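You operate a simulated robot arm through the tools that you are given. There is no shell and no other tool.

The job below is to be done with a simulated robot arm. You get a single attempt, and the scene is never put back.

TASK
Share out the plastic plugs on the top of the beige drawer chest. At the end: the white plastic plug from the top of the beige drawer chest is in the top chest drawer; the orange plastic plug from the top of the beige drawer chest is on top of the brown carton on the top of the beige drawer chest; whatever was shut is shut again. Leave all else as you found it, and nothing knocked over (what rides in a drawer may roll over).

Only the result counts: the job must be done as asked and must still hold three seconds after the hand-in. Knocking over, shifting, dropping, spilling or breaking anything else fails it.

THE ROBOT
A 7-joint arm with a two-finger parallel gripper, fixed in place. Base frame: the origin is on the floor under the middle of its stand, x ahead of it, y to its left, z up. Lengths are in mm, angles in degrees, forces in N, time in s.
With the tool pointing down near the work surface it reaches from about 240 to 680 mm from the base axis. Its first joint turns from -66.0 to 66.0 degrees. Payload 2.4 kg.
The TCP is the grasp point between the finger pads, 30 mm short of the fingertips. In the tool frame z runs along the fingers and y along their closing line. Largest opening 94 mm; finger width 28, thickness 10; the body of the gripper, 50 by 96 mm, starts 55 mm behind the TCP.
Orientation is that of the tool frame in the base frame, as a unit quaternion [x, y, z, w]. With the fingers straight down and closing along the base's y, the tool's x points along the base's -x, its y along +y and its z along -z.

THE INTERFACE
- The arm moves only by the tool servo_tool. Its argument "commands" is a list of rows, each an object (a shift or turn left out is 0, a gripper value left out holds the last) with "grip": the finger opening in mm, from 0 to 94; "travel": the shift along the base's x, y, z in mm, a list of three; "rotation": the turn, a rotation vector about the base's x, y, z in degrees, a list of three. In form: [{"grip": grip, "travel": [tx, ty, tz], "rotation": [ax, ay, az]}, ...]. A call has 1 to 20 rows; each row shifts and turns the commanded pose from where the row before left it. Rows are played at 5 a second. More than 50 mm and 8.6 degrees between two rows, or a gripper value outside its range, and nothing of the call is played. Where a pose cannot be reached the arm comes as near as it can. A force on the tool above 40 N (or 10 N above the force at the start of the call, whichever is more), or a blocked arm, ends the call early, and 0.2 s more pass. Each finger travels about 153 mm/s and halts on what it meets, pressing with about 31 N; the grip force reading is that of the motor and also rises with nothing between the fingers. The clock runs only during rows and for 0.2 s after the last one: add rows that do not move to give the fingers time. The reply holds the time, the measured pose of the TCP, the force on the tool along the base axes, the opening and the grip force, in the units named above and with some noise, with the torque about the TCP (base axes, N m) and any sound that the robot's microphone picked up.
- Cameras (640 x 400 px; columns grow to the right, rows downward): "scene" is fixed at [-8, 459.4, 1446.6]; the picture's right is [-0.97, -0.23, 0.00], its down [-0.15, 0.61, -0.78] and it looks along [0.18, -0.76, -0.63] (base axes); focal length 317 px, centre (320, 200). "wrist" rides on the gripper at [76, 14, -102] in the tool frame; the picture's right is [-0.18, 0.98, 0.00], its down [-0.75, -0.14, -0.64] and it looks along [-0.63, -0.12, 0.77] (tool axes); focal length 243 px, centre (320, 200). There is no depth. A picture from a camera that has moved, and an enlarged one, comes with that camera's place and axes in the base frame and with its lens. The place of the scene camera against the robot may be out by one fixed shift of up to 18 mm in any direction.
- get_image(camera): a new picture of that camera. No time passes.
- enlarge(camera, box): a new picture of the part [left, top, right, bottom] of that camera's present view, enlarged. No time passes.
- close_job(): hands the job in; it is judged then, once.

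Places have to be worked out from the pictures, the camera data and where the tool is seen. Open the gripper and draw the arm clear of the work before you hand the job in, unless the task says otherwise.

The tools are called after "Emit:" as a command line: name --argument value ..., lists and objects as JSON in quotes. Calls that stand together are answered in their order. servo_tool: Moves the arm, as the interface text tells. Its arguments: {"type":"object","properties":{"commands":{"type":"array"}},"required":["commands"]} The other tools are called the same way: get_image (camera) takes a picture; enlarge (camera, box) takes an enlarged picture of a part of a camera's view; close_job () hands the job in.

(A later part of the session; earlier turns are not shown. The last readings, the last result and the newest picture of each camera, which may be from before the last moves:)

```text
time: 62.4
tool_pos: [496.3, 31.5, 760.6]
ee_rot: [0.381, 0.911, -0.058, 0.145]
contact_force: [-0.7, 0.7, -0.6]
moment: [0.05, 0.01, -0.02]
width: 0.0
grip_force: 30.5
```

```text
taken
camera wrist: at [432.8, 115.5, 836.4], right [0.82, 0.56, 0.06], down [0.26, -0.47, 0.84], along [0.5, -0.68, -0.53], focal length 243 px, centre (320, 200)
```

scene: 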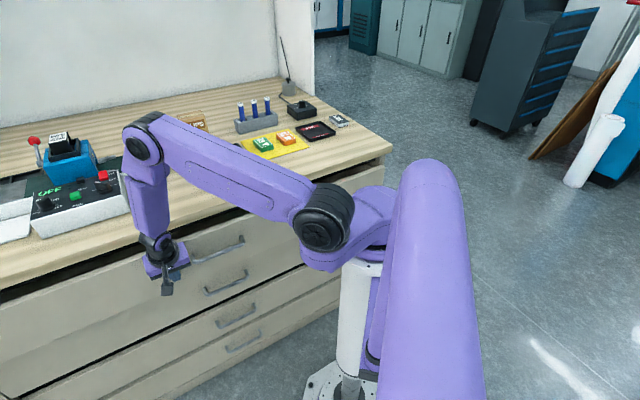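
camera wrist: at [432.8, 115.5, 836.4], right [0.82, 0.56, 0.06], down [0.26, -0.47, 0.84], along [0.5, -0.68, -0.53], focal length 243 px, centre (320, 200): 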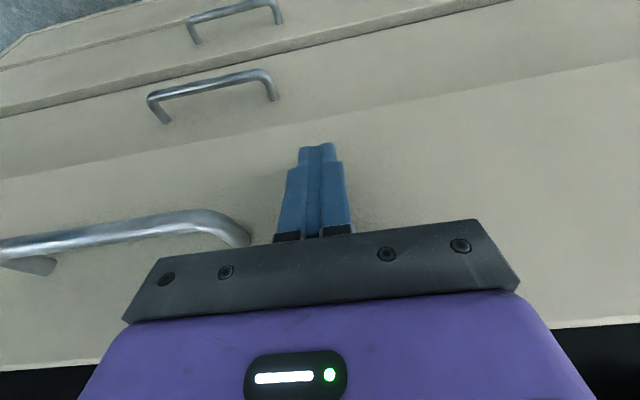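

About 40 mm remain. I push 30 mm more, then will finish in small steps to feel the stop.

Emit:
servo_tool --commands '[{"travel": [5.3, -5.3, 0]}, {"travel": [5.3, -5.3, 0]}, {"travel": [5.3, -5.3, 0]}, {"travel": [5.3, -5.3, 0]}, {}]'

Emit:
get_image --camera "wrist"

Emit:
enlarge --camera "scene" --box '[60, 100, 300, 300]'

```text
time: 63.6
tool_pos: [516.9, 11.2, 761.1]
ee_rot: [0.382, 0.911, -0.059, 0.145]
contact_force: [1.4, -0.3, 4.4]
moment: [-0.09, 0.0, 0.01]
width: 0.3
grip_force: 30.9
```

```text
taken
camera wrist: at [454.0, 93.7, 836.3], right [0.82, 0.56, 0.06], down [0.26, -0.47, 0.84], along [0.5, -0.68, -0.53], focal length 243 px, centre (320, 200)
```

wrist: 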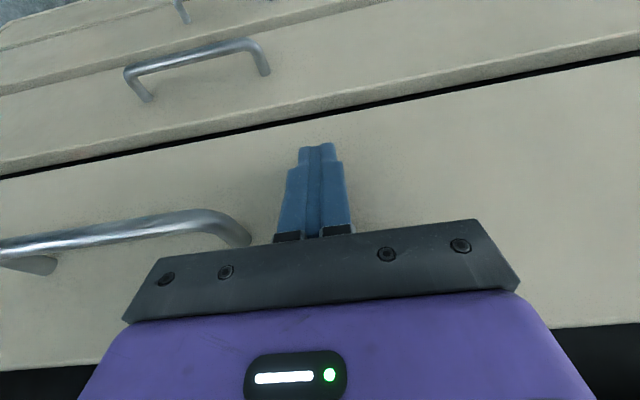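

```text
2.00 times, centred on (180, 200) of scene
camera zoom: at [-8.0, 459.4, 1446.6], right [-0.97, -0.23, 0.0], down [-0.15, 0.61, -0.78], along [0.18, -0.76, -0.63], focal length 633 px, centre (600, 200)
```

zoom: 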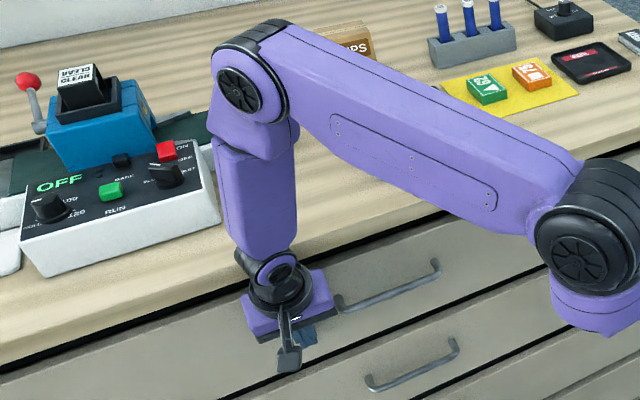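

The drawer is nearly shut with about 10 mm left, and by my estimate the elbow sits around z≈1030 and is not moving. I finish the push in 2–3 mm steps and watch for the force rise at the stop.

Emit:
servo_tool --commands '[{"travel": [2.1, -2.1, 0]}, {"travel": [2.1, -2.1, 0]}, {"travel": [1.4, -1.4, 0]}, {}]'

Emit:
get_image --camera "wrist"

```text
time: 64.6
tool_pos: [523.6, 5.3, 762.5]
ee_rot: [0.381, 0.911, -0.058, 0.146]
contact_force: [-0.4, 0.2, 1.2]
moment: [-0.09, -0.05, 0.01]
width: 0.0
grip_force: 30.2
```

```text
taken
camera wrist: at [459.1, 89.1, 836.4], right [0.82, 0.57, 0.06], down [0.26, -0.47, 0.84], along [0.51, -0.68, -0.53], focal length 243 px, centre (320, 200)
```

wrist: 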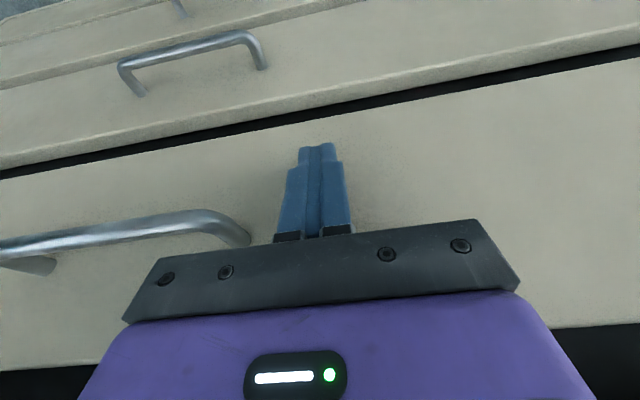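

Still free-moving at c≈366. I continue in 1.5–2 mm steps until the stop is felt.

Emit:
servo_tool --commands '[{"travel": [1.2, -1.2, 0]}, {"travel": [1.2, -1.2, 0]}, {"travel": [1.2, -1.2, 0]}, {}]'

Emit:
get_image --camera "wrist"

```text
time: 65.6
tool_pos: [525.3, 5.7, 762.5]
ee_rot: [0.381, 0.911, -0.059, 0.145]
contact_force: [-23.2, 16.4, 26.1]
moment: [-0.67, -0.25, -0.23]
width: 0.3
grip_force: 30.1
```

```text
taken
camera wrist: at [461.4, 87.4, 837.0], right [0.82, 0.57, 0.06], down [0.26, -0.47, 0.84], along [0.51, -0.68, -0.53], focal length 243 px, centre (320, 200)
```

wrist: 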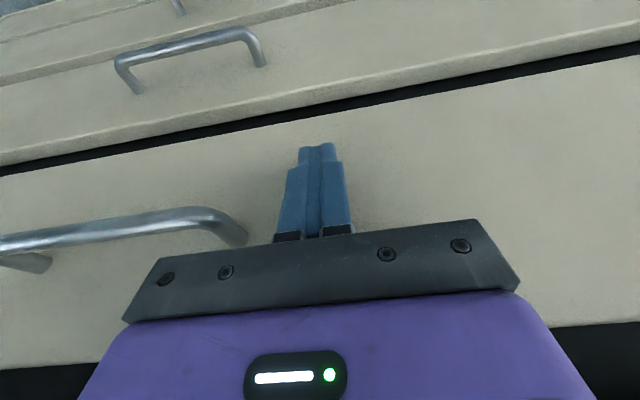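

The force rose to about 28 N at c≈367.5, which puts the face at c≈390, its original shut position. I back off and rise in front of the chest, then check the drawer.

Emit:
servo_tool --commands '[{"travel": [-3, 3, 0]}, {"travel": [-10, 10, 0]}, {"travel": [-20, 20, 0]}, {"travel": [-20, 20, 10]}, {"travel": [0, 0, 35]}, {"travel": [0, 0, 40]}, {"travel": [0, 0, 40]}, {"travel": [0, 0, 40]}, {"travel": [0, 0, 40]}, {"travel": [0, 0, 40]}, {}]'

Emit:
get_image --camera "wrist"

Emit:
get_image --camera "scene"

```text
time: 68.0
tool_pos: [474.1, 54.7, 1007.4]
ee_rot: [0.381, 0.911, -0.059, 0.145]
contact_force: [-0.6, -0.7, -0.5]
moment: [-0.01, -0.01, 0.01]
width: 0.0
grip_force: 31.0
```

```text
taken
camera wrist: at [410.1, 138.1, 1081.5], right [0.82, 0.57, 0.06], down [0.26, -0.47, 0.84], along [0.5, -0.68, -0.54], focal length 243 px, centre (320, 200)
```

wrist: 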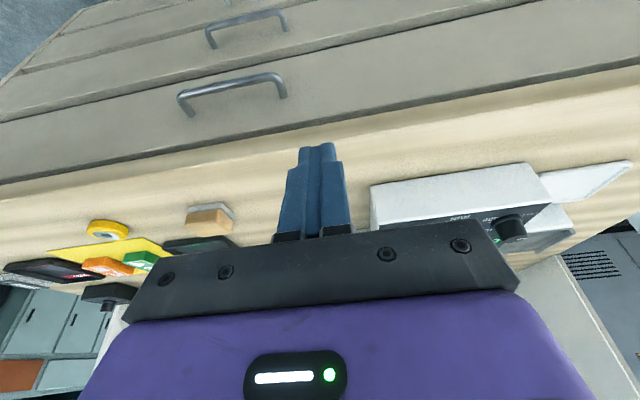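

```text
taken
```

scene: 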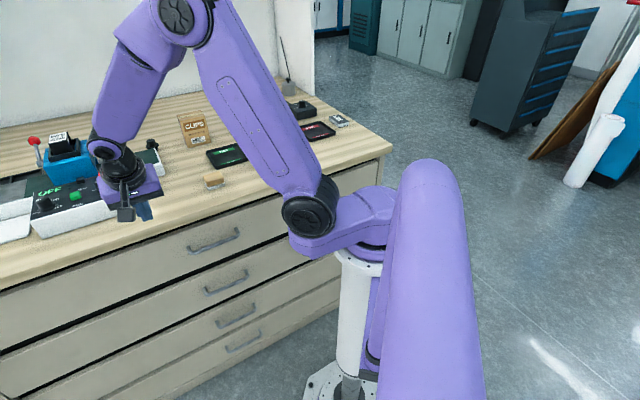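

The drawer looks shut. I compare the same crop as at the start to verify.

Emit:
enlarge --camera "scene" --box '[150, 200, 310, 300]'

Emit:
enlarge --camera "scene" --box '[120, 90, 320, 215]'

```text
4.00 times, centred on (230, 250) of scene
camera zoom: at [-8.0, 459.4, 1446.6], right [-0.97, -0.23, 0.0], down [-0.15, 0.61, -0.78], along [0.18, -0.76, -0.63], focal length 1267 px, centre (680, 0)
```

zoom: 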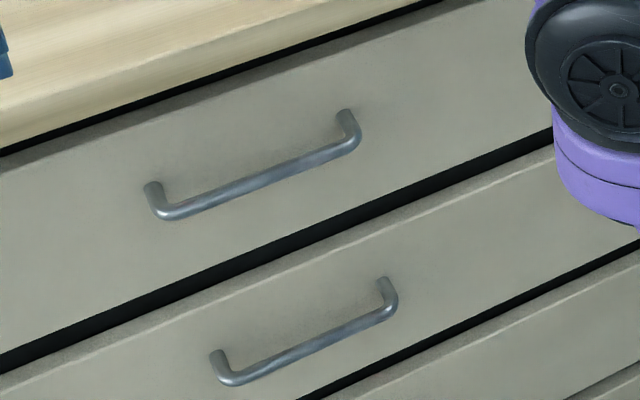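

```text
3.20 times, centred on (220, 152) of scene
camera zoom: at [-8.0, 459.4, 1446.6], right [-0.97, -0.23, 0.0], down [-0.15, 0.61, -0.78], along [0.18, -0.76, -0.63], focal length 1013 px, centre (640, 352)
```

zoom: 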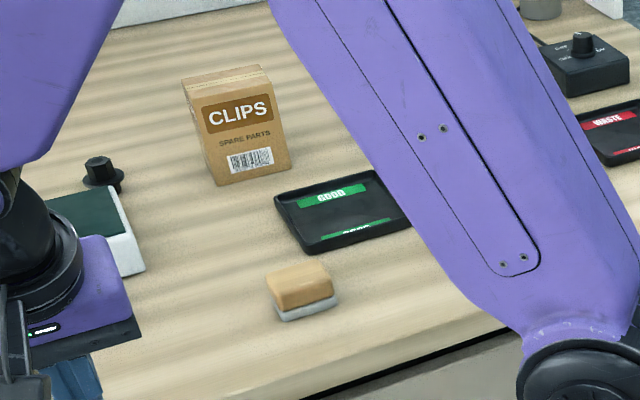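

The drawer front is pixel-for-pixel where it was at the start, so it is shut. Now for the orange plug: I rise, straighten the tool, open the fingers and hover where the wrist camera can see the plug and its neighbours.

Emit:
servo_tool --commands '[{"travel": [0, 0, 40]}, {"travel": [0, 0, 40]}, {"rotation": [4.243, 4.243, 0], "grip": 60}, {"rotation": [4.243, 4.243, 0]}, {"rotation": [4.3, 4.3, 0]}, {"travel": [14, -26, 0]}, {"travel": [14, -26, 0]}, {"travel": [14, -26, 0]}, {"travel": [14, -26, 0]}, {"travel": [14, -26, 0]}, {}]'

Emit:
get_image --camera "wrist"

Emit:
get_image --camera "scene"

```text
time: 70.4
tool_pos: [544.1, -75.5, 1087.3]
ee_rot: [0.385, 0.923, 0.001, -0.001]
contact_force: [-0.1, -0.1, -0.3]
moment: [0.01, 0.01, 0.02]
width: 59.7
grip_force: 0.1
```

```text
taken
camera wrist: at [499.6, -11.5, 1190.4], right [0.83, 0.56, 0.0], down [0.43, -0.64, 0.64], along [0.36, -0.53, -0.77], focal length 243 px, centre (320, 200)
```

wrist: 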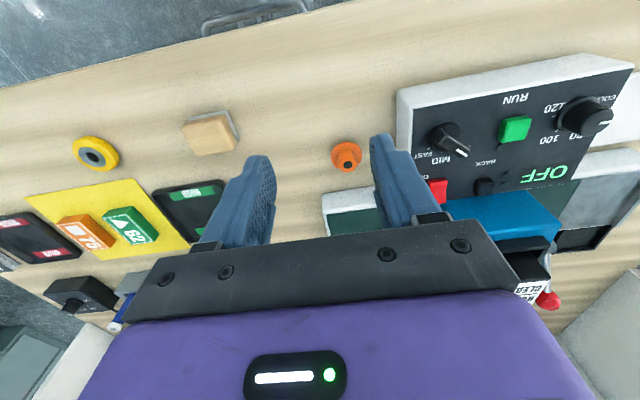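

```text
taken
```

scene: 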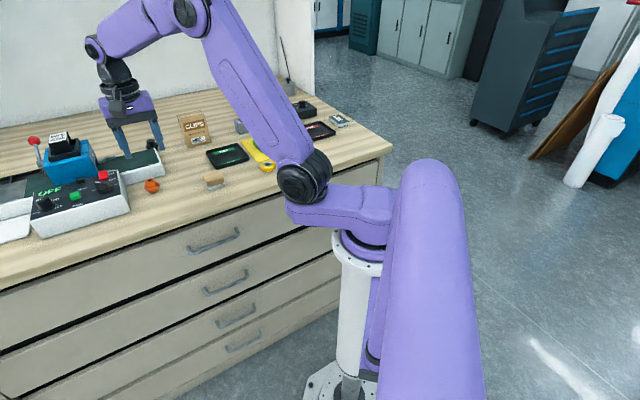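

The orange plug is clearly visible with the control box and conveyor at its side. I enlarge it for position and hex angle.

Emit:
enlarge --camera "wrist" --box '[316, 128, 380, 184]'

Emit:
enlarge --camera "wrist" --box '[260, 80, 480, 240]'

Emit:
enlarge --camera "scene" --box '[165, 95, 225, 155]'

```text
7.14 times, centred on (348, 156) of wrist
camera zoom: at [499.6, -11.5, 1190.4], right [0.83, 0.56, 0.0], down [0.43, -0.64, 0.64], along [0.36, -0.53, -0.77], focal length 1733 px, centre (120, 514)
```

zoom: 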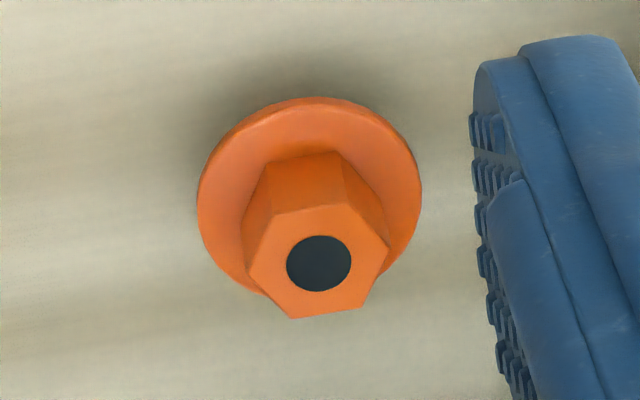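

```text
2.50 times, centred on (370, 160) of wrist
camera zoom: at [499.6, -11.5, 1190.4], right [0.83, 0.56, 0.0], down [0.43, -0.64, 0.64], along [0.36, -0.53, -0.77], focal length 606 px, centre (195, 300)
```

zoom: 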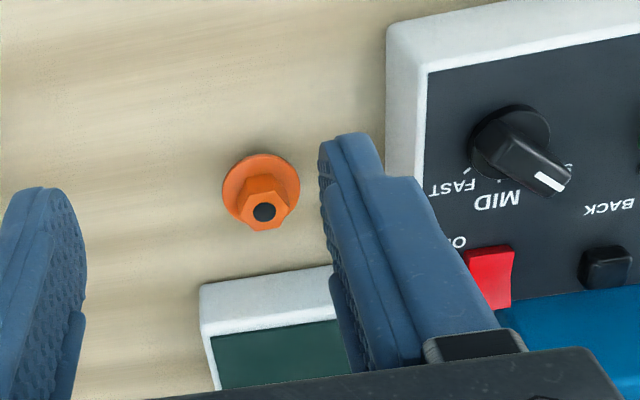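

```text
6.67 times, centred on (195, 125) of scene
camera zoom: at [-7.9, 459.4, 1446.6], right [-0.97, -0.23, 0.0], down [-0.15, 0.61, -0.78], along [0.18, -0.76, -0.63], focal length 2111 px, centre (1153, 700)
```

zoom: 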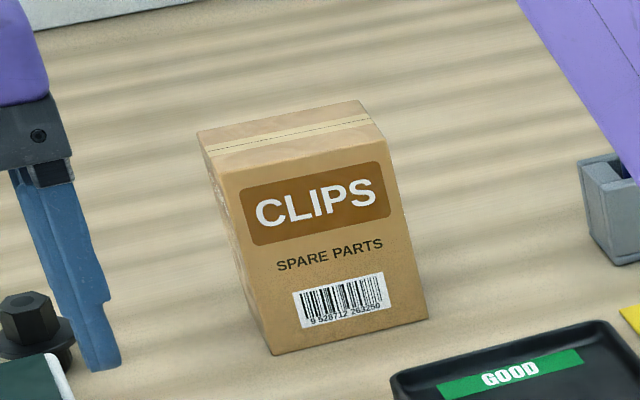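

The orange plug is at about (614,-121), with hex flats 30° off the present closing line and neighbours more than 55 mm away. The carton top works out near (647,-409,1000), about 765 mm from the base and beyond straight-down reach. I test whether a tool tilted 30° outward can reach above it, before picking.

Emit:
servo_tool --commands '[{"rotation": [0, 0, 6.65], "travel": [0, -10, 30]}, {"rotation": [0, 0, 6.65], "travel": [0, -20, 30]}, {"travel": [7, -38, 0]}, {"travel": [7, -38, 0]}, {"travel": [7, -38, 0], "rotation": [-4.008, -6.339, 0]}, {"travel": [7, -38, 0], "rotation": [-4.008, -6.339, 0]}, {"travel": [7, -38, 0], "rotation": [-4.008, -6.339, 0]}, {"travel": [7, -38, 0], "rotation": [-4.008, -6.339, 0]}, {"travel": [7, -38, 0]}, {}]'

Emit:
get_image --camera "scene"

Emit:
get_image --camera "wrist"

```text
time: 72.6
tool_pos: [593.2, -370.3, 1146.6]
ee_rot: [0.266, 0.928, -0.07, 0.249]
contact_force: [0.5, -0.8, -0.5]
moment: [0.01, -0.02, -0.02]
width: 60.0
grip_force: 0.1
```

```text
taken
```

scene: 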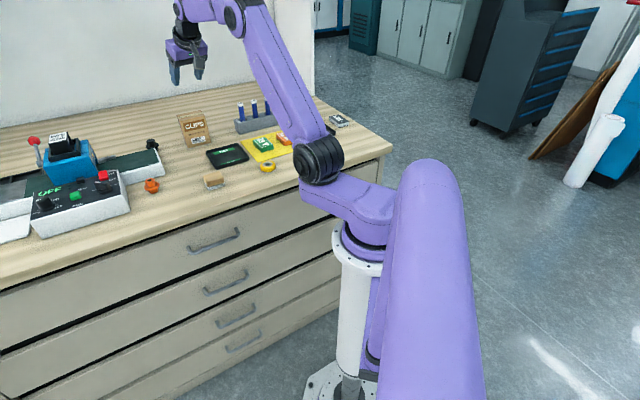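

```text
taken
camera wrist: at [501.1, -297.0, 1197.7], right [0.66, 0.75, 0.09], down [0.21, -0.3, 0.93], along [0.72, -0.59, -0.35], focal length 243 px, centre (320, 200)
```

wrist: 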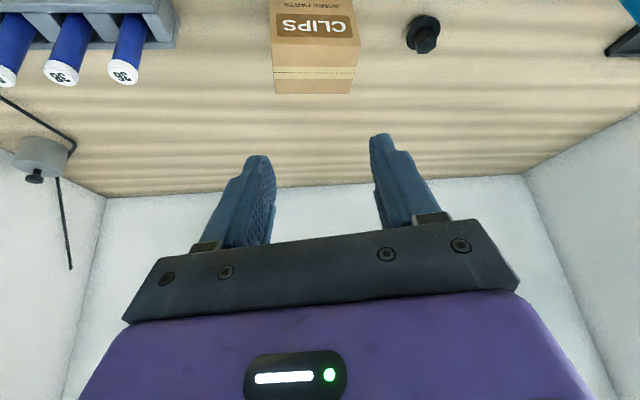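

The arm reaches r≈700 at 30° tilt without trouble. I enlarge the carton from here to locate its top precisely.

Emit:
enlarge --camera "wrist" --box '[250, 0, 390, 110]'

```text
3.64 times, centred on (320, 55) of wrist
camera zoom: at [501.1, -297.0, 1197.7], right [0.66, 0.75, 0.09], down [0.21, -0.3, 0.93], along [0.72, -0.59, -0.35], focal length 882 px, centre (320, 727)
```

zoom: 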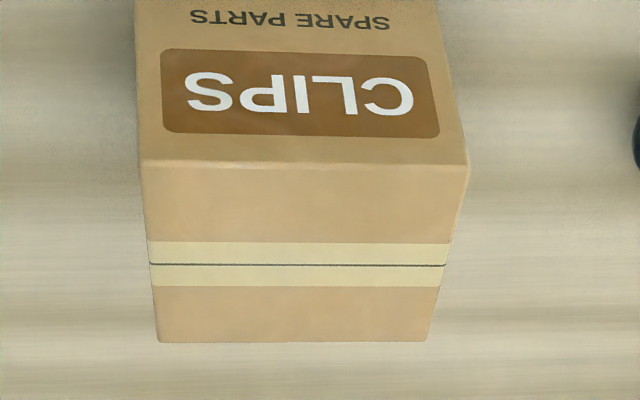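

The carton's top is about 78×55 mm, centred near (642,-402,1000). I test the actual placing pose with empty fingers, staying about 30 mm clear above the carton.

Emit:
servo_tool --commands '[{"travel": [12.6, -8.2, -20]}, {"travel": [12.6, -8.2, -20]}, {"travel": [12.6, -8.2, -20]}, {"travel": [0, 0, -15]}, {}]'

Emit:
get_image --camera "wrist"

Emit:
get_image --camera "scene"

```text
time: 73.8
tool_pos: [630.9, -394.9, 1070.4]
ee_rot: [0.267, 0.928, -0.071, 0.249]
contact_force: [-0.2, -0.2, 0.4]
moment: [-0.02, 0.02, 0.01]
width: 59.9
grip_force: 0.0
```

```text
taken
camera wrist: at [538.0, -321.6, 1123.0], right [0.66, 0.75, 0.09], down [0.21, -0.3, 0.93], along [0.72, -0.59, -0.35], focal length 243 px, centre (320, 200)
```

wrist: 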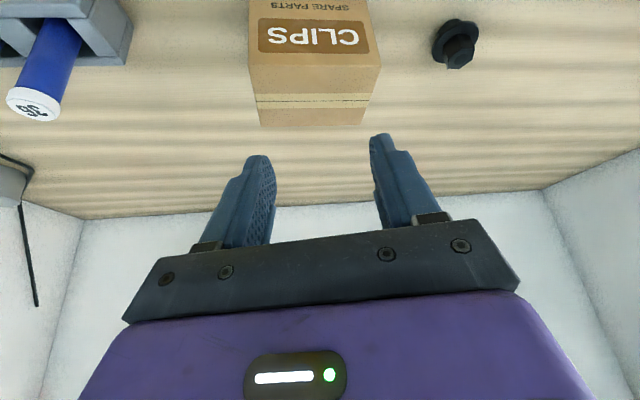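

```text
taken
```

scene: 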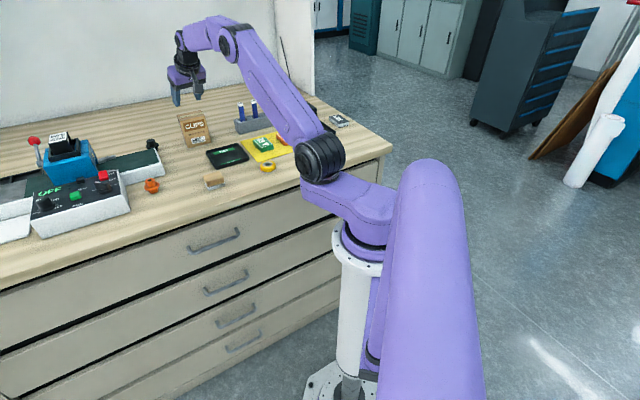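

The placing pose is reachable. I take an enlarged view here to triangulate the carton's top height and centre against the previous view.

Emit:
enlarge --camera "wrist" --box '[230, 30, 400, 140]'

```text
3.64 times, centred on (315, 85) of wrist
camera zoom: at [538.0, -321.6, 1123.0], right [0.66, 0.75, 0.09], down [0.21, -0.3, 0.93], along [0.72, -0.59, -0.35], focal length 882 px, centre (338, 618)
```

zoom: 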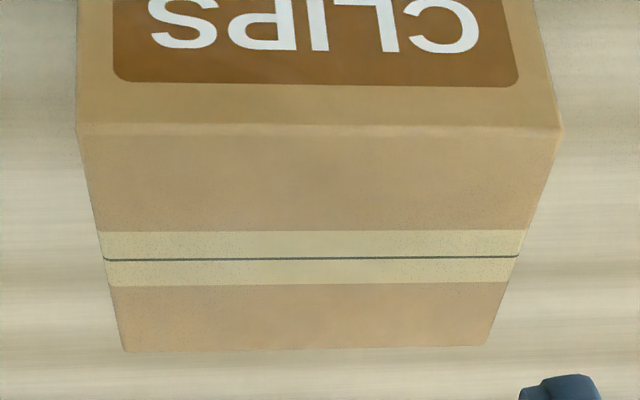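

The carton top is confirmed at z≈1001, centred at (641,-402). I test whether a gentler 25° tilt also reaches here, since less tilt grips the plug better.

Emit:
servo_tool --commands '[{"rotation": [2.67, 4.22, 0], "travel": [2, -1.5, 0]}, {"rotation": [2.67, 4.22, 0]}, {}]'

```text
time: 74.6
tool_pos: [631.9, -395.4, 1071.2]
ee_rot: [0.272, 0.947, -0.048, 0.166]
contact_force: [-0.3, 0.3, 0.3]
moment: [-0.01, -0.01, -0.01]
width: 60.2
grip_force: 0.1
```

A 20° tilt is also reached. I try 12°.

Emit:
servo_tool --commands '[{"rotation": [4.27, 6.76, 0]}, {"travel": [4, -2.5, -8]}, {}]'

```text
time: 75.4
tool_pos: [634.1, -397.4, 1063.1]
ee_rot: [0.273, 0.946, -0.047, 0.167]
contact_force: [-0.2, -0.3, -0.9]
moment: [-0.03, 0.02, 0.02]
width: 59.8
grip_force: 0.0
out of reach, approached as far as the arm can: row 1
```

20° is the limit there, so I choose 24° for some margin and pick the plug with that same tilt, so it stays upright when placed. I rise, move over to the orange plug, yaw +17° to line up with its hex flats, and stop 80 mm short along the tool axis.

Emit:
servo_tool --commands '[{"travel": [0, 0, 28]}, {"travel": [0, 0, 29]}, {"travel": [-7.7, 36, 0]}, {"travel": [-7.7, 36, 0], "rotation": [0, 0, 5.633]}, {"travel": [-7.7, 36, 0], "rotation": [0, 0, 5.633]}, {"travel": [-7.7, 36, 0], "rotation": [0, 0, 5.633]}, {"travel": [-7.7, 36, 0]}, {"travel": [-7.7, 36, 0]}, {"travel": [-7.7, 36, 0]}, {"travel": [-7.7, 36, 0]}, {"rotation": [-1.035, -3.864, 0]}, {"travel": [0, 0, -31], "grip": 54}, {"travel": [0, 0, -31]}, {"travel": [0, 0, -31]}, {}]'

Emit:
get_image --camera "wrist"

Emit:
get_image --camera "scene"

```text
time: 78.6
tool_pos: [556.3, -99.8, 1026.2]
ee_rot: [0.13, 0.969, -0.027, 0.206]
contact_force: [-0.8, -0.3, -0.1]
moment: [-0.02, -0.02, 0.03]
width: 54.1
grip_force: 0.1
out of reach, approached as far as the arm can: row 1, 2
```

```text
taken
camera wrist: at [450.8, -57.7, 1090.1], right [0.42, 0.9, 0.08], down [0.38, -0.25, 0.89], along [0.83, -0.35, -0.44], focal length 243 px, centre (320, 200)
```

wrist: 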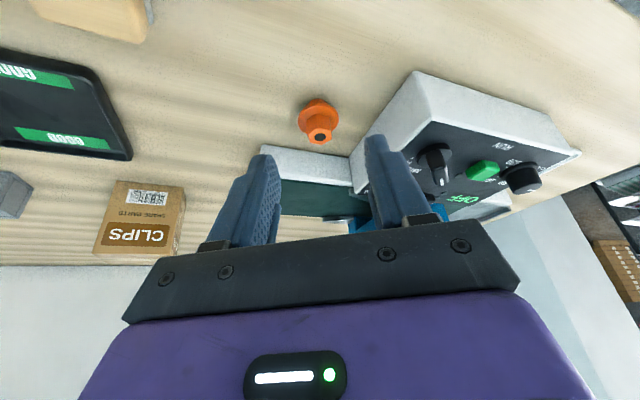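

```text
taken
```

scene: 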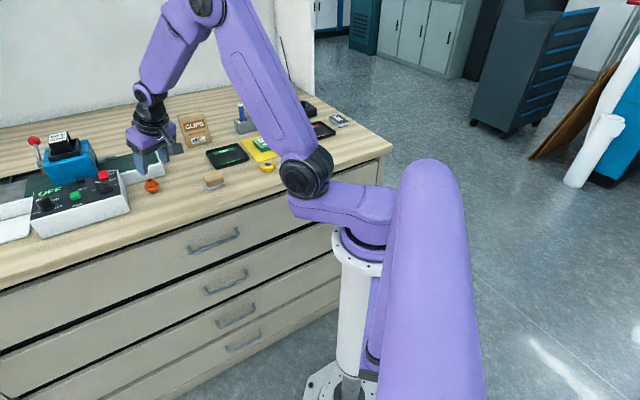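

Orientation is right (closing line 74.8°, tilt 24°), but the first two rows drifted at the reach limit, so the position is a bit off. I enlarge the plug to compute its offset in the tool frame directly.

Emit:
enlarge --camera "wrist" --box '[284, 84, 356, 156]'

Emit:
enlarge --camera "wrist" --box '[220, 70, 440, 250]'

```text
5.56 times, centred on (320, 120) of wrist
camera zoom: at [450.8, -57.7, 1090.1], right [0.42, 0.9, 0.08], down [0.38, -0.25, 0.89], along [0.83, -0.35, -0.44], focal length 1348 px, centre (320, 644)
```

zoom: 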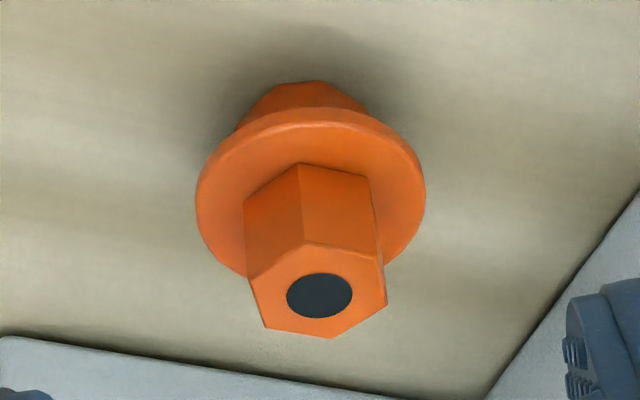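

```text
2.22 times, centred on (330, 160) of wrist
camera zoom: at [450.8, -57.7, 1090.1], right [0.42, 0.9, 0.08], down [0.38, -0.25, 0.89], along [0.83, -0.35, -0.44], focal length 539 px, centre (298, 289)
```

zoom: 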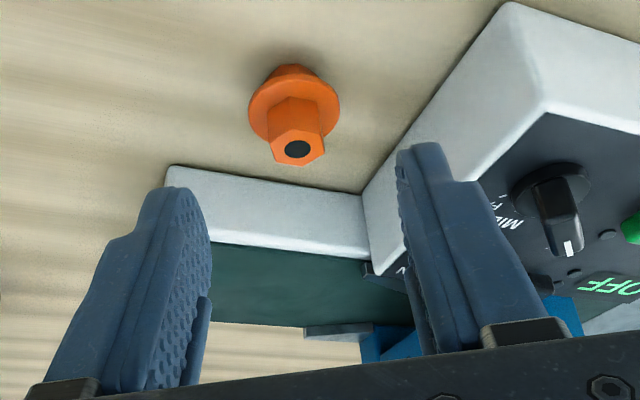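

In the tool frame the hex top is at (-21,-4,109), i.e. the plug is at (614,-121) with its top at z≈937. I correct sideways and advance 60 mm along the tool axis.

Emit:
servo_tool --commands '[{"travel": [14.1, -8.3, 7]}, {"travel": [7.84, -2.12, -18.24]}, {"travel": [7.84, -2.12, -18.24]}, {"travel": [7.84, -2.12, -18.24]}, {}]'

Emit:
enlarge --camera "wrist" --box '[220, 70, 440, 250]'

Emit:
enlarge --camera "scene" --box '[90, 90, 250, 215]'

```text
time: 79.8
tool_pos: [592.7, -114.0, 979.1]
ee_rot: [0.13, 0.969, -0.028, 0.206]
contact_force: [0.3, 0.3, 0.0]
moment: [-0.01, 0.0, 0.02]
width: 54.2
grip_force: 0.0
```

```text
2.22 times, centred on (330, 160) of wrist
camera zoom: at [488.2, -72.2, 1043.0], right [0.42, 0.9, 0.08], down [0.38, -0.25, 0.89], along [0.83, -0.35, -0.44], focal length 539 px, centre (298, 289)
```

zoom: 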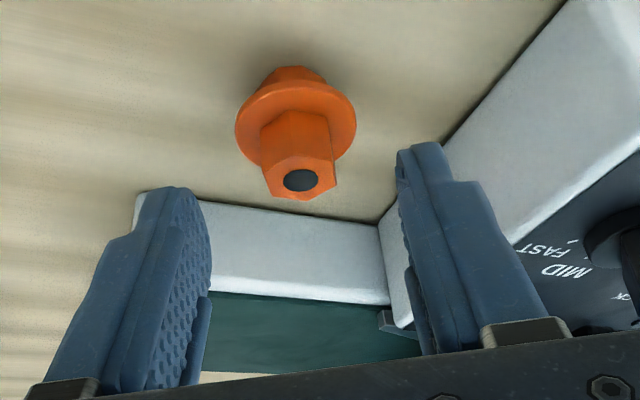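

```text
3.20 times, centred on (170, 152) of scene
camera zoom: at [-7.9, 459.4, 1446.6], right [-0.97, -0.23, 0.0], down [-0.15, 0.61, -0.78], along [0.18, -0.76, -0.63], focal length 1013 px, centre (800, 352)
```

zoom: 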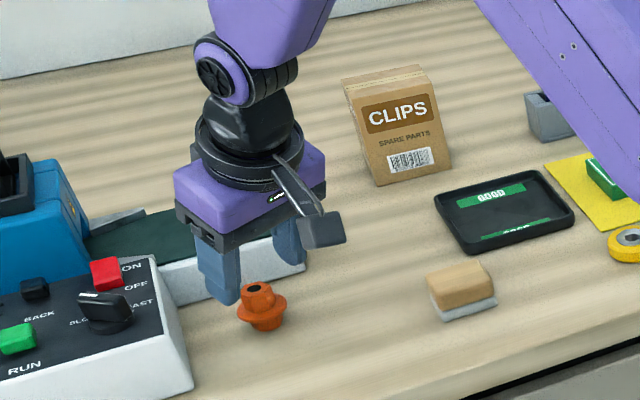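

The plug is now centred between the fingers (x≈0, y≈0 in the tool frame) with 31 mm to go. I advance and close on the hex.

Emit:
servo_tool --commands '[{"travel": [4.1, -1.1, -9.5]}, {"travel": [4.1, -1.1, -9.5]}, {"travel": [4.08, -1.1, -9.5]}, {}, {"grip": 32}, {"grip": 12}, {}, {}]'

Emit:
enlarge --camera "wrist" --box '[220, 70, 440, 250]'

Emit:
enlarge --camera "scene" --box '[110, 120, 210, 205]'

```text
time: 81.6
tool_pos: [605.0, -117.7, 954.3]
ee_rot: [0.13, 0.969, -0.027, 0.208]
contact_force: [2.7, 1.4, 10.7]
moment: [0.07, -0.26, 0.0]
width: 19.8
grip_force: 30.6
```

```text
2.22 times, centred on (330, 160) of wrist
camera zoom: at [500.8, -75.8, 1015.3], right [0.42, 0.9, 0.08], down [0.37, -0.25, 0.89], along [0.83, -0.35, -0.44], focal length 539 px, centre (298, 289)
```

zoom: 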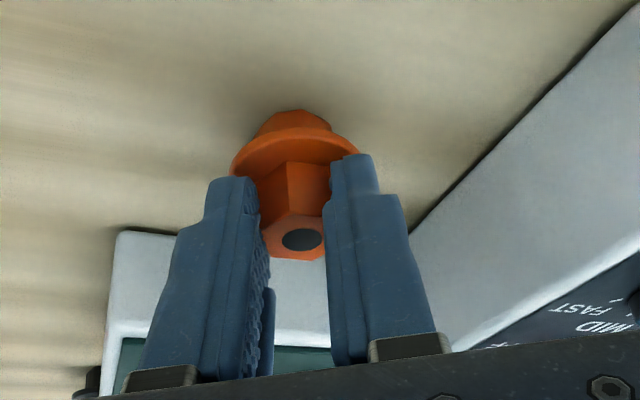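

```text
4.71 times, centred on (160, 162) of scene
camera zoom: at [-8.1, 459.5, 1446.5], right [-0.97, -0.23, 0.0], down [-0.15, 0.61, -0.78], along [0.18, -0.76, -0.63], focal length 1490 px, centre (1073, 376)
```

zoom: 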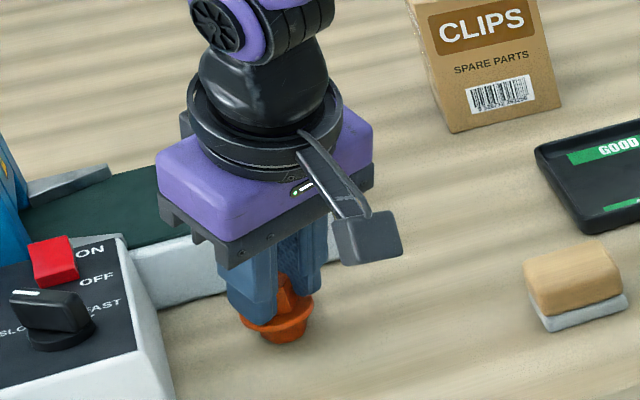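

The hex is gripped at 19.8 mm; the 10 N upward force suggests the tips rest lightly on the flange. I lift straight up and check that the plug hangs upright.

Emit:
servo_tool --commands '[{"travel": [0, 0, 4]}, {"travel": [0, 0, 20]}, {"travel": [0, 0, 30]}, {"travel": [0, 0, 40]}, {}]'

Emit:
enlarge --camera "wrist" --box '[220, 70, 440, 250]'

Emit:
enlarge --camera "scene" --box '[110, 90, 210, 175]'

```text
time: 82.8
tool_pos: [604.6, -117.0, 1046.7]
ee_rot: [0.13, 0.97, -0.027, 0.205]
contact_force: [-0.7, 0.3, 0.1]
moment: [0.01, -0.04, -0.02]
width: 19.6
grip_force: 31.2
```

```text
2.22 times, centred on (330, 160) of wrist
camera zoom: at [499.9, -75.1, 1109.2], right [0.42, 0.9, 0.08], down [0.38, -0.25, 0.89], along [0.83, -0.35, -0.45], focal length 539 px, centre (298, 289)
```

zoom: 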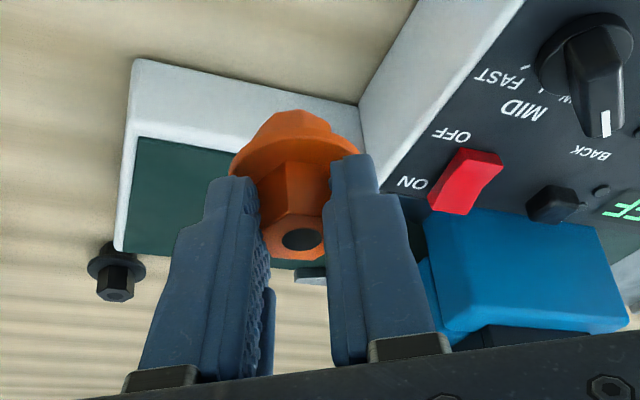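

```text
4.71 times, centred on (160, 132) of scene
camera zoom: at [-7.9, 459.4, 1446.6], right [-0.97, -0.23, 0.0], down [-0.15, 0.61, -0.78], along [0.18, -0.76, -0.63], focal length 1490 px, centre (1073, 518)
```

zoom: 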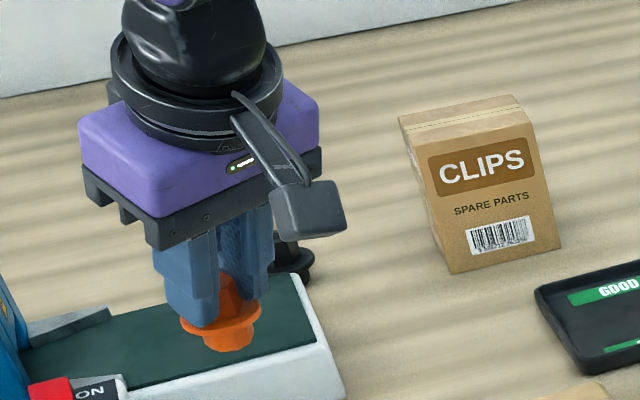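

The plug is held and lifted. I zoom in to judge whether it is upright in the grip.

Emit:
enlarge --camera "wrist" --box '[280, 110, 360, 190]'

Emit:
enlarge --camera "scene" --box '[140, 140, 180, 175]'

```text
5.00 times, centred on (320, 150) of wrist
camera zoom: at [499.9, -75.1, 1109.2], right [0.42, 0.9, 0.08], down [0.38, -0.25, 0.89], along [0.83, -0.35, -0.45], focal length 1213 px, centre (320, 450)
```

zoom: 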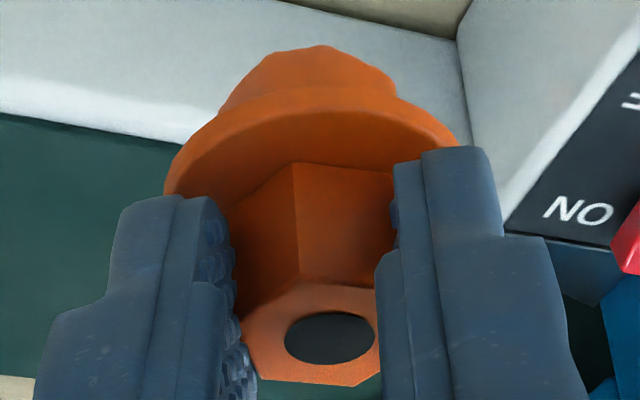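

```text
11.43 times, centred on (160, 158) of scene
camera zoom: at [-7.9, 459.4, 1446.6], right [-0.97, -0.23, 0.0], down [-0.15, 0.61, -0.78], along [0.18, -0.76, -0.63], focal length 3619 px, centre (2149, 686)
```

zoom: 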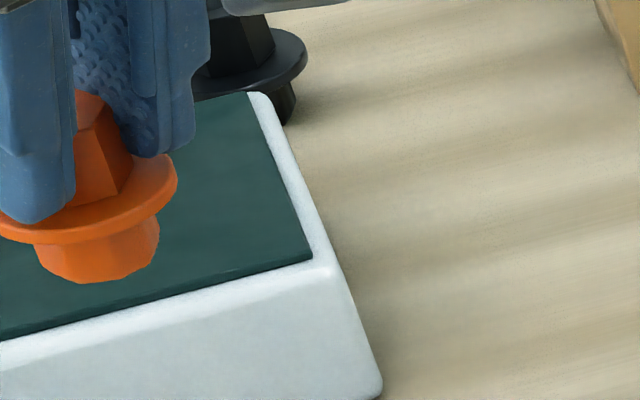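

I need the whole flange in view to judge its lean, so I shift the crop left.

Emit:
enlarge --camera "scene" --box '[132, 136, 172, 171]'

```text
11.43 times, centred on (152, 154) of scene
camera zoom: at [-7.9, 459.4, 1446.6], right [-0.97, -0.23, 0.0], down [-0.15, 0.61, -0.78], along [0.18, -0.76, -0.63], focal length 3619 px, centre (2240, 731)
```

zoom: 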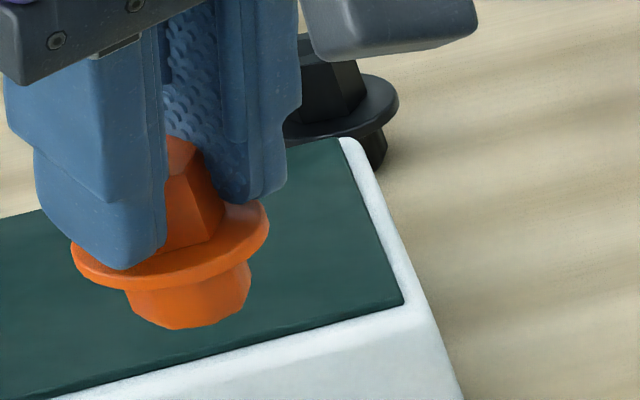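

From both views the plug is upright to within 2–3°. I carry it round at z≈1100 towards the carton, yaw -17° so the tilt points radially outward, and stop short of the carton at r≈690.

Emit:
servo_tool --commands '[{"travel": [0, 0, 27]}, {"travel": [0, 0, 27]}, {"travel": [-2.8, -35.6, 0]}, {"travel": [-2.8, -35.6, 0]}, {"travel": [-2.8, -35.6, 0], "rotation": [0, 0, -5.667]}, {"travel": [-2.8, -35.6, 0], "rotation": [0, 0, -5.667]}, {"travel": [-2.8, -35.6, 0], "rotation": [0, 0, -5.667]}, {"travel": [-2.8, -35.6, 0]}, {"travel": [-2.8, -35.6, -8]}, {}]'

Emit:
get_image --camera "wrist"

Emit:
get_image --camera "scene"

```text
time: 85.0
tool_pos: [585.2, -367.2, 1090.7]
ee_rot: [0.272, 0.94, -0.057, 0.201]
contact_force: [0.4, 0.7, -0.3]
moment: [-0.01, 0.0, -0.01]
width: 20.1
grip_force: 30.7
```

```text
taken
camera wrist: at [497.8, -296.9, 1154.4], right [0.67, 0.74, 0.08], down [0.29, -0.35, 0.89], along [0.69, -0.57, -0.44], focal length 243 px, centre (320, 200)
```

wrist: 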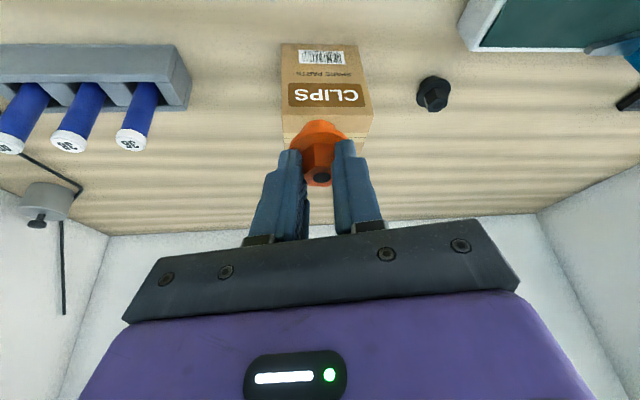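

```text
taken
```

scene: 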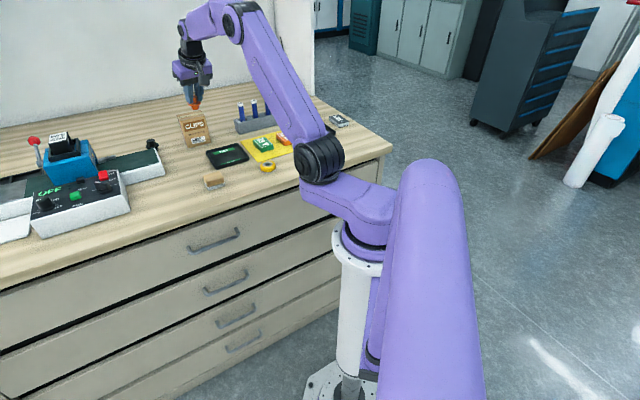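

All reached with the tilt held at 24°. I extend outward over the carton at about 20 mm clearance under the plug.

Emit:
servo_tool --commands '[{"travel": [14.4, -9.1, -4]}, {"travel": [14.4, -9.1, -4]}, {"travel": [14.4, -9.0, -4]}, {}]'

Emit:
get_image --camera "wrist"

Emit:
enlarge --camera "scene" --box '[160, 70, 240, 155]'

Emit:
enlarge --camera "wrist" --box '[240, 60, 400, 200]'

```text
time: 86.0
tool_pos: [629.4, -394.3, 1080.0]
ee_rot: [0.271, 0.94, -0.057, 0.2]
contact_force: [-0.1, -0.5, -0.3]
moment: [-0.02, 0.02, 0.02]
width: 19.8
grip_force: 31.2
```

```text
taken
camera wrist: at [540.6, -323.5, 1142.8], right [0.67, 0.74, 0.08], down [0.29, -0.35, 0.89], along [0.69, -0.57, -0.44], focal length 243 px, centre (320, 200)
```

wrist: 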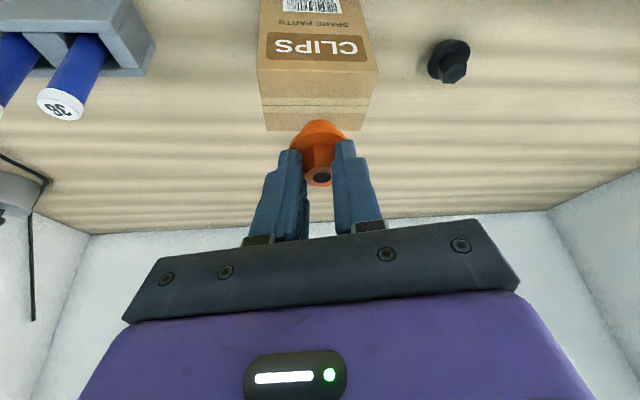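

```text
4.71 times, centred on (200, 112) of scene
camera zoom: at [-7.9, 459.4, 1446.6], right [-0.97, -0.23, 0.0], down [-0.15, 0.61, -0.78], along [0.18, -0.76, -0.63], focal length 1490 px, centre (885, 612)
```

zoom: 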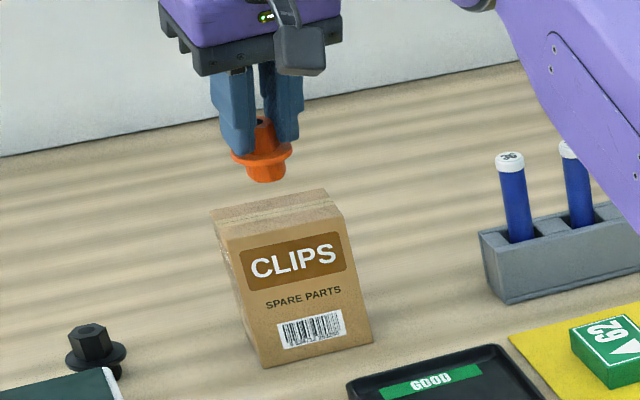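

```text
2.86 times, centred on (320, 130) of wrist
camera zoom: at [540.6, -323.5, 1142.8], right [0.67, 0.74, 0.08], down [0.29, -0.35, 0.89], along [0.69, -0.57, -0.44], focal length 693 px, centre (320, 400)
```

zoom: 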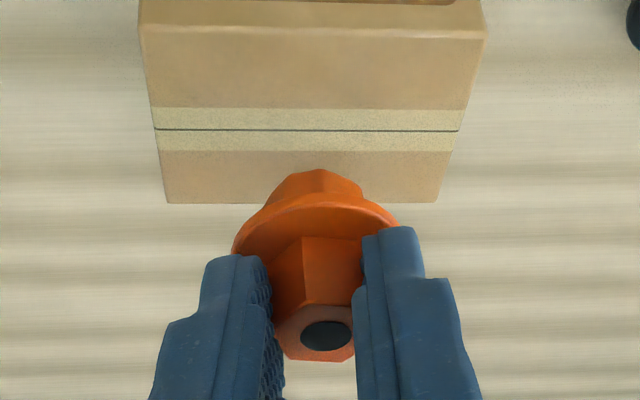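

The plug is over the middle of the carton top: I get (639,-402) against a carton centre of (641,-402). I lower 18 mm, leaving about 7 mm, then continue in small steps.

Emit:
servo_tool --commands '[{"travel": [0, 0, -6]}, {"travel": [0, 0, -6]}, {"travel": [0, 0, -6]}, {}]'

Emit:
enlarge --camera "scene" --box '[160, 70, 240, 155]'

Emit:
enlarge --camera "wrist" --box '[240, 60, 400, 200]'

```text
time: 87.0
tool_pos: [628.5, -394.7, 1062.0]
ee_rot: [0.273, 0.94, -0.057, 0.199]
contact_force: [0.8, 0.8, 0.1]
moment: [0.0, 0.0, 0.0]
width: 19.7
grip_force: 31.3
```

```text
4.71 times, centred on (200, 112) of scene
camera zoom: at [-7.9, 459.4, 1446.6], right [-0.97, -0.23, 0.0], down [-0.15, 0.61, -0.78], along [0.18, -0.76, -0.63], focal length 1490 px, centre (885, 612)
```

zoom: 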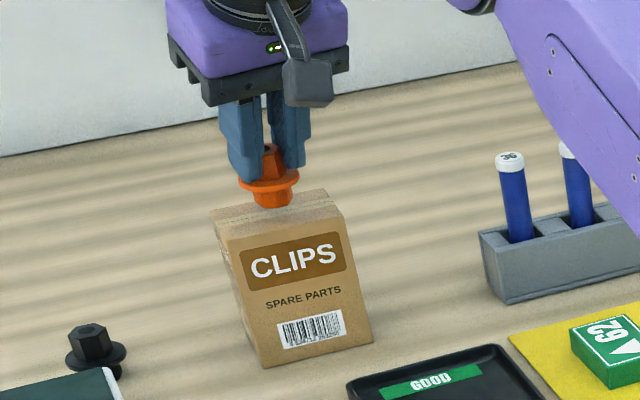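

```text
2.86 times, centred on (320, 130) of wrist
camera zoom: at [540.7, -323.8, 1124.1], right [0.67, 0.74, 0.08], down [0.29, -0.35, 0.89], along [0.69, -0.57, -0.44], focal length 693 px, centre (320, 400)
```

zoom: 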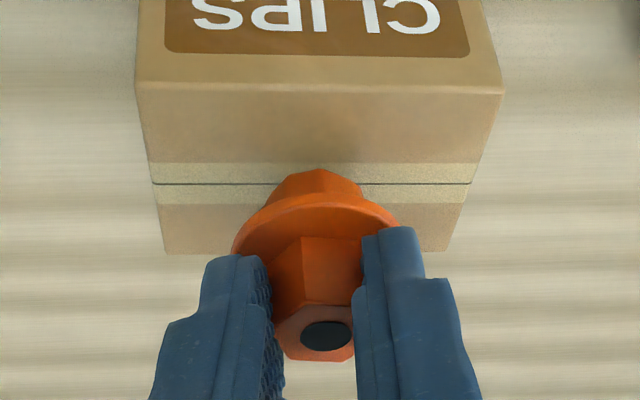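

Everything stays aligned and the base will land on the tape line in the middle of the top. I go down in 1.5 mm steps and read the force.

Emit:
servo_tool --commands '[{"travel": [0, 0, -1.5]}, {"travel": [0, 0, -1.5]}, {"travel": [0, 0, -1.5]}, {}]'

Emit:
enlarge --camera "scene" --box '[175, 90, 225, 140]'

```text
time: 88.0
tool_pos: [628.5, -394.1, 1055.9]
ee_rot: [0.272, 0.94, -0.057, 0.199]
contact_force: [0.2, 0.0, -0.9]
moment: [0.04, 0.02, 0.03]
width: 19.9
grip_force: 30.8
```

```text
8.00 times, centred on (200, 115) of scene
camera zoom: at [-7.9, 459.4, 1446.6], right [-0.97, -0.23, 0.0], down [-0.15, 0.61, -0.78], along [0.18, -0.76, -0.63], focal length 2534 px, centre (1280, 880)
```

zoom: 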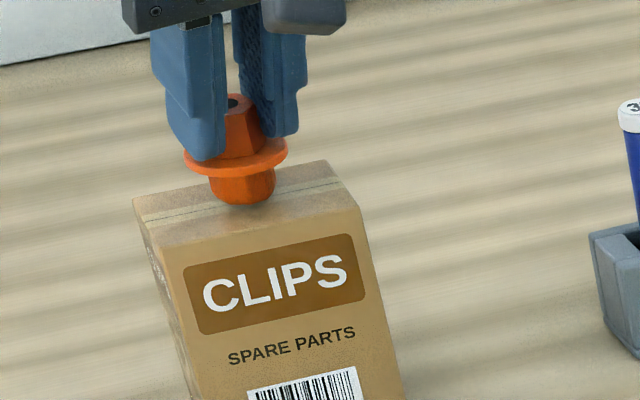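

There is no contact force yet, and the shadow shows the base close to the surface. I continue in 1 mm steps.

Emit:
servo_tool --commands '[{"travel": [0, 0, -1]}, {"travel": [0, 0, -1]}, {}]'

```text
time: 88.8
tool_pos: [628.6, -394.6, 1054.1]
ee_rot: [0.272, 0.94, -0.057, 0.199]
contact_force: [0.2, -0.5, -0.4]
moment: [-0.02, -0.04, 0.0]
width: 19.9
grip_force: 31.0
```

Still free. I take two more 1 mm steps.

Emit:
servo_tool --commands '[{"travel": [0, 0, -1]}, {"travel": [0, 0, -1]}, {}]'

Emit:
enlarge --camera "scene" --box '[175, 90, 225, 140]'

Emit:
enlarge --camera "wrist" --box '[240, 60, 400, 200]'

```text
time: 89.6
tool_pos: [628.2, -394.1, 1052.7]
ee_rot: [0.272, 0.94, -0.057, 0.199]
contact_force: [-0.4, 0.4, 0.5]
moment: [-0.01, -0.02, 0.0]
width: 19.7
grip_force: 30.6
```

```text
8.00 times, centred on (200, 115) of scene
camera zoom: at [-8.0, 459.4, 1446.6], right [-0.97, -0.23, 0.0], down [-0.15, 0.61, -0.78], along [0.18, -0.76, -0.63], focal length 2534 px, centre (1280, 880)
```

zoom: 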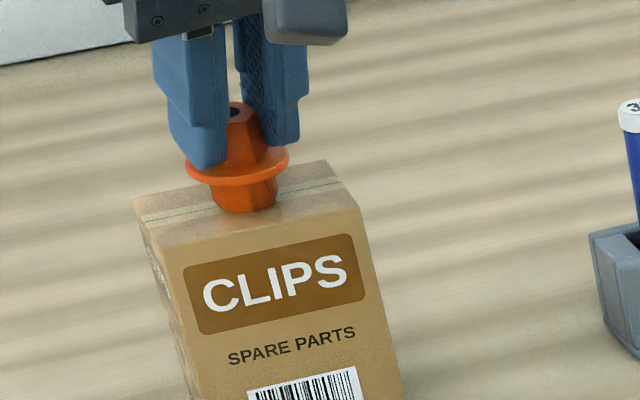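

```text
2.86 times, centred on (320, 130) of wrist
camera zoom: at [541.0, -323.7, 1116.1], right [0.67, 0.74, 0.08], down [0.29, -0.35, 0.89], along [0.69, -0.57, -0.44], focal length 693 px, centre (320, 400)
```

zoom: 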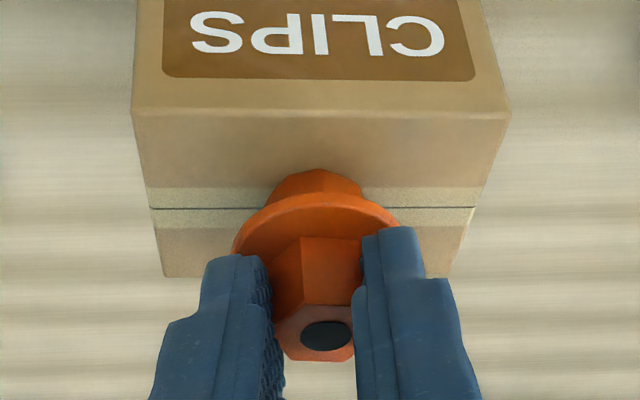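

The base seems to be just at the surface, in the middle of the top. I take two 0.8 mm steps to confirm contact.

Emit:
servo_tool --commands '[{"travel": [0, 0, -0.8]}, {"travel": [0, 0, -0.8]}, {}]'

```text
time: 90.4
tool_pos: [628.5, -393.7, 1052.2]
ee_rot: [0.272, 0.939, -0.058, 0.201]
contact_force: [-1.6, -0.4, 9.5]
moment: [0.01, 0.03, -0.04]
width: 20.2
grip_force: 31.2
```

Contact is made, about 9 N on the carton. I relieve it by 0.6 mm and then open the fingers gradually.

Emit:
servo_tool --commands '[{"travel": [0, 0, 0.6]}, {"grip": 23}, {"grip": 28}, {"grip": 36}, {"grip": 46}, {}, {}]'

Emit:
enlarge --camera "scene" --box '[175, 90, 225, 140]'

Emit:
enlarge --camera "wrist" --box '[240, 60, 400, 200]'

```text
time: 92.0
tool_pos: [627.3, -394.7, 1051.5]
ee_rot: [0.272, 0.94, -0.057, 0.2]
contact_force: [-0.1, 0.0, 0.5]
moment: [0.0, -0.02, 0.01]
width: 46.0
grip_force: 0.1
```

```text
8.00 times, centred on (200, 115) of scene
camera zoom: at [-8.0, 459.4, 1446.6], right [-0.97, -0.23, 0.0], down [-0.15, 0.61, -0.78], along [0.18, -0.76, -0.63], focal length 2534 px, centre (1280, 880)
```

zoom: 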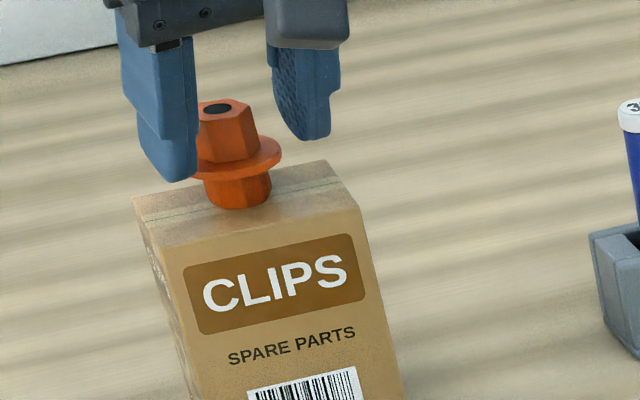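

```text
2.86 times, centred on (320, 130) of wrist
camera zoom: at [540.7, -323.5, 1114.8], right [0.67, 0.74, 0.08], down [0.29, -0.35, 0.89], along [0.69, -0.57, -0.44], focal length 693 px, centre (320, 400)
```

zoom: 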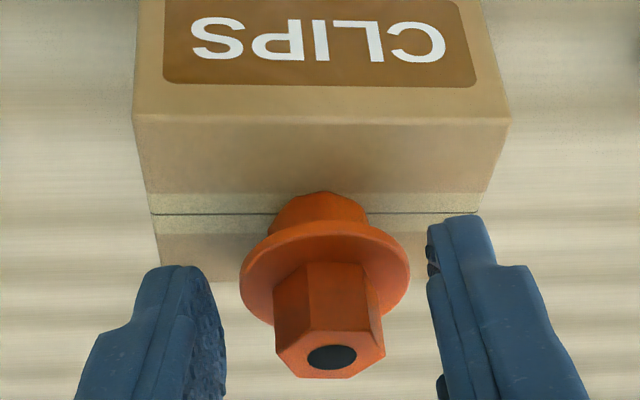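

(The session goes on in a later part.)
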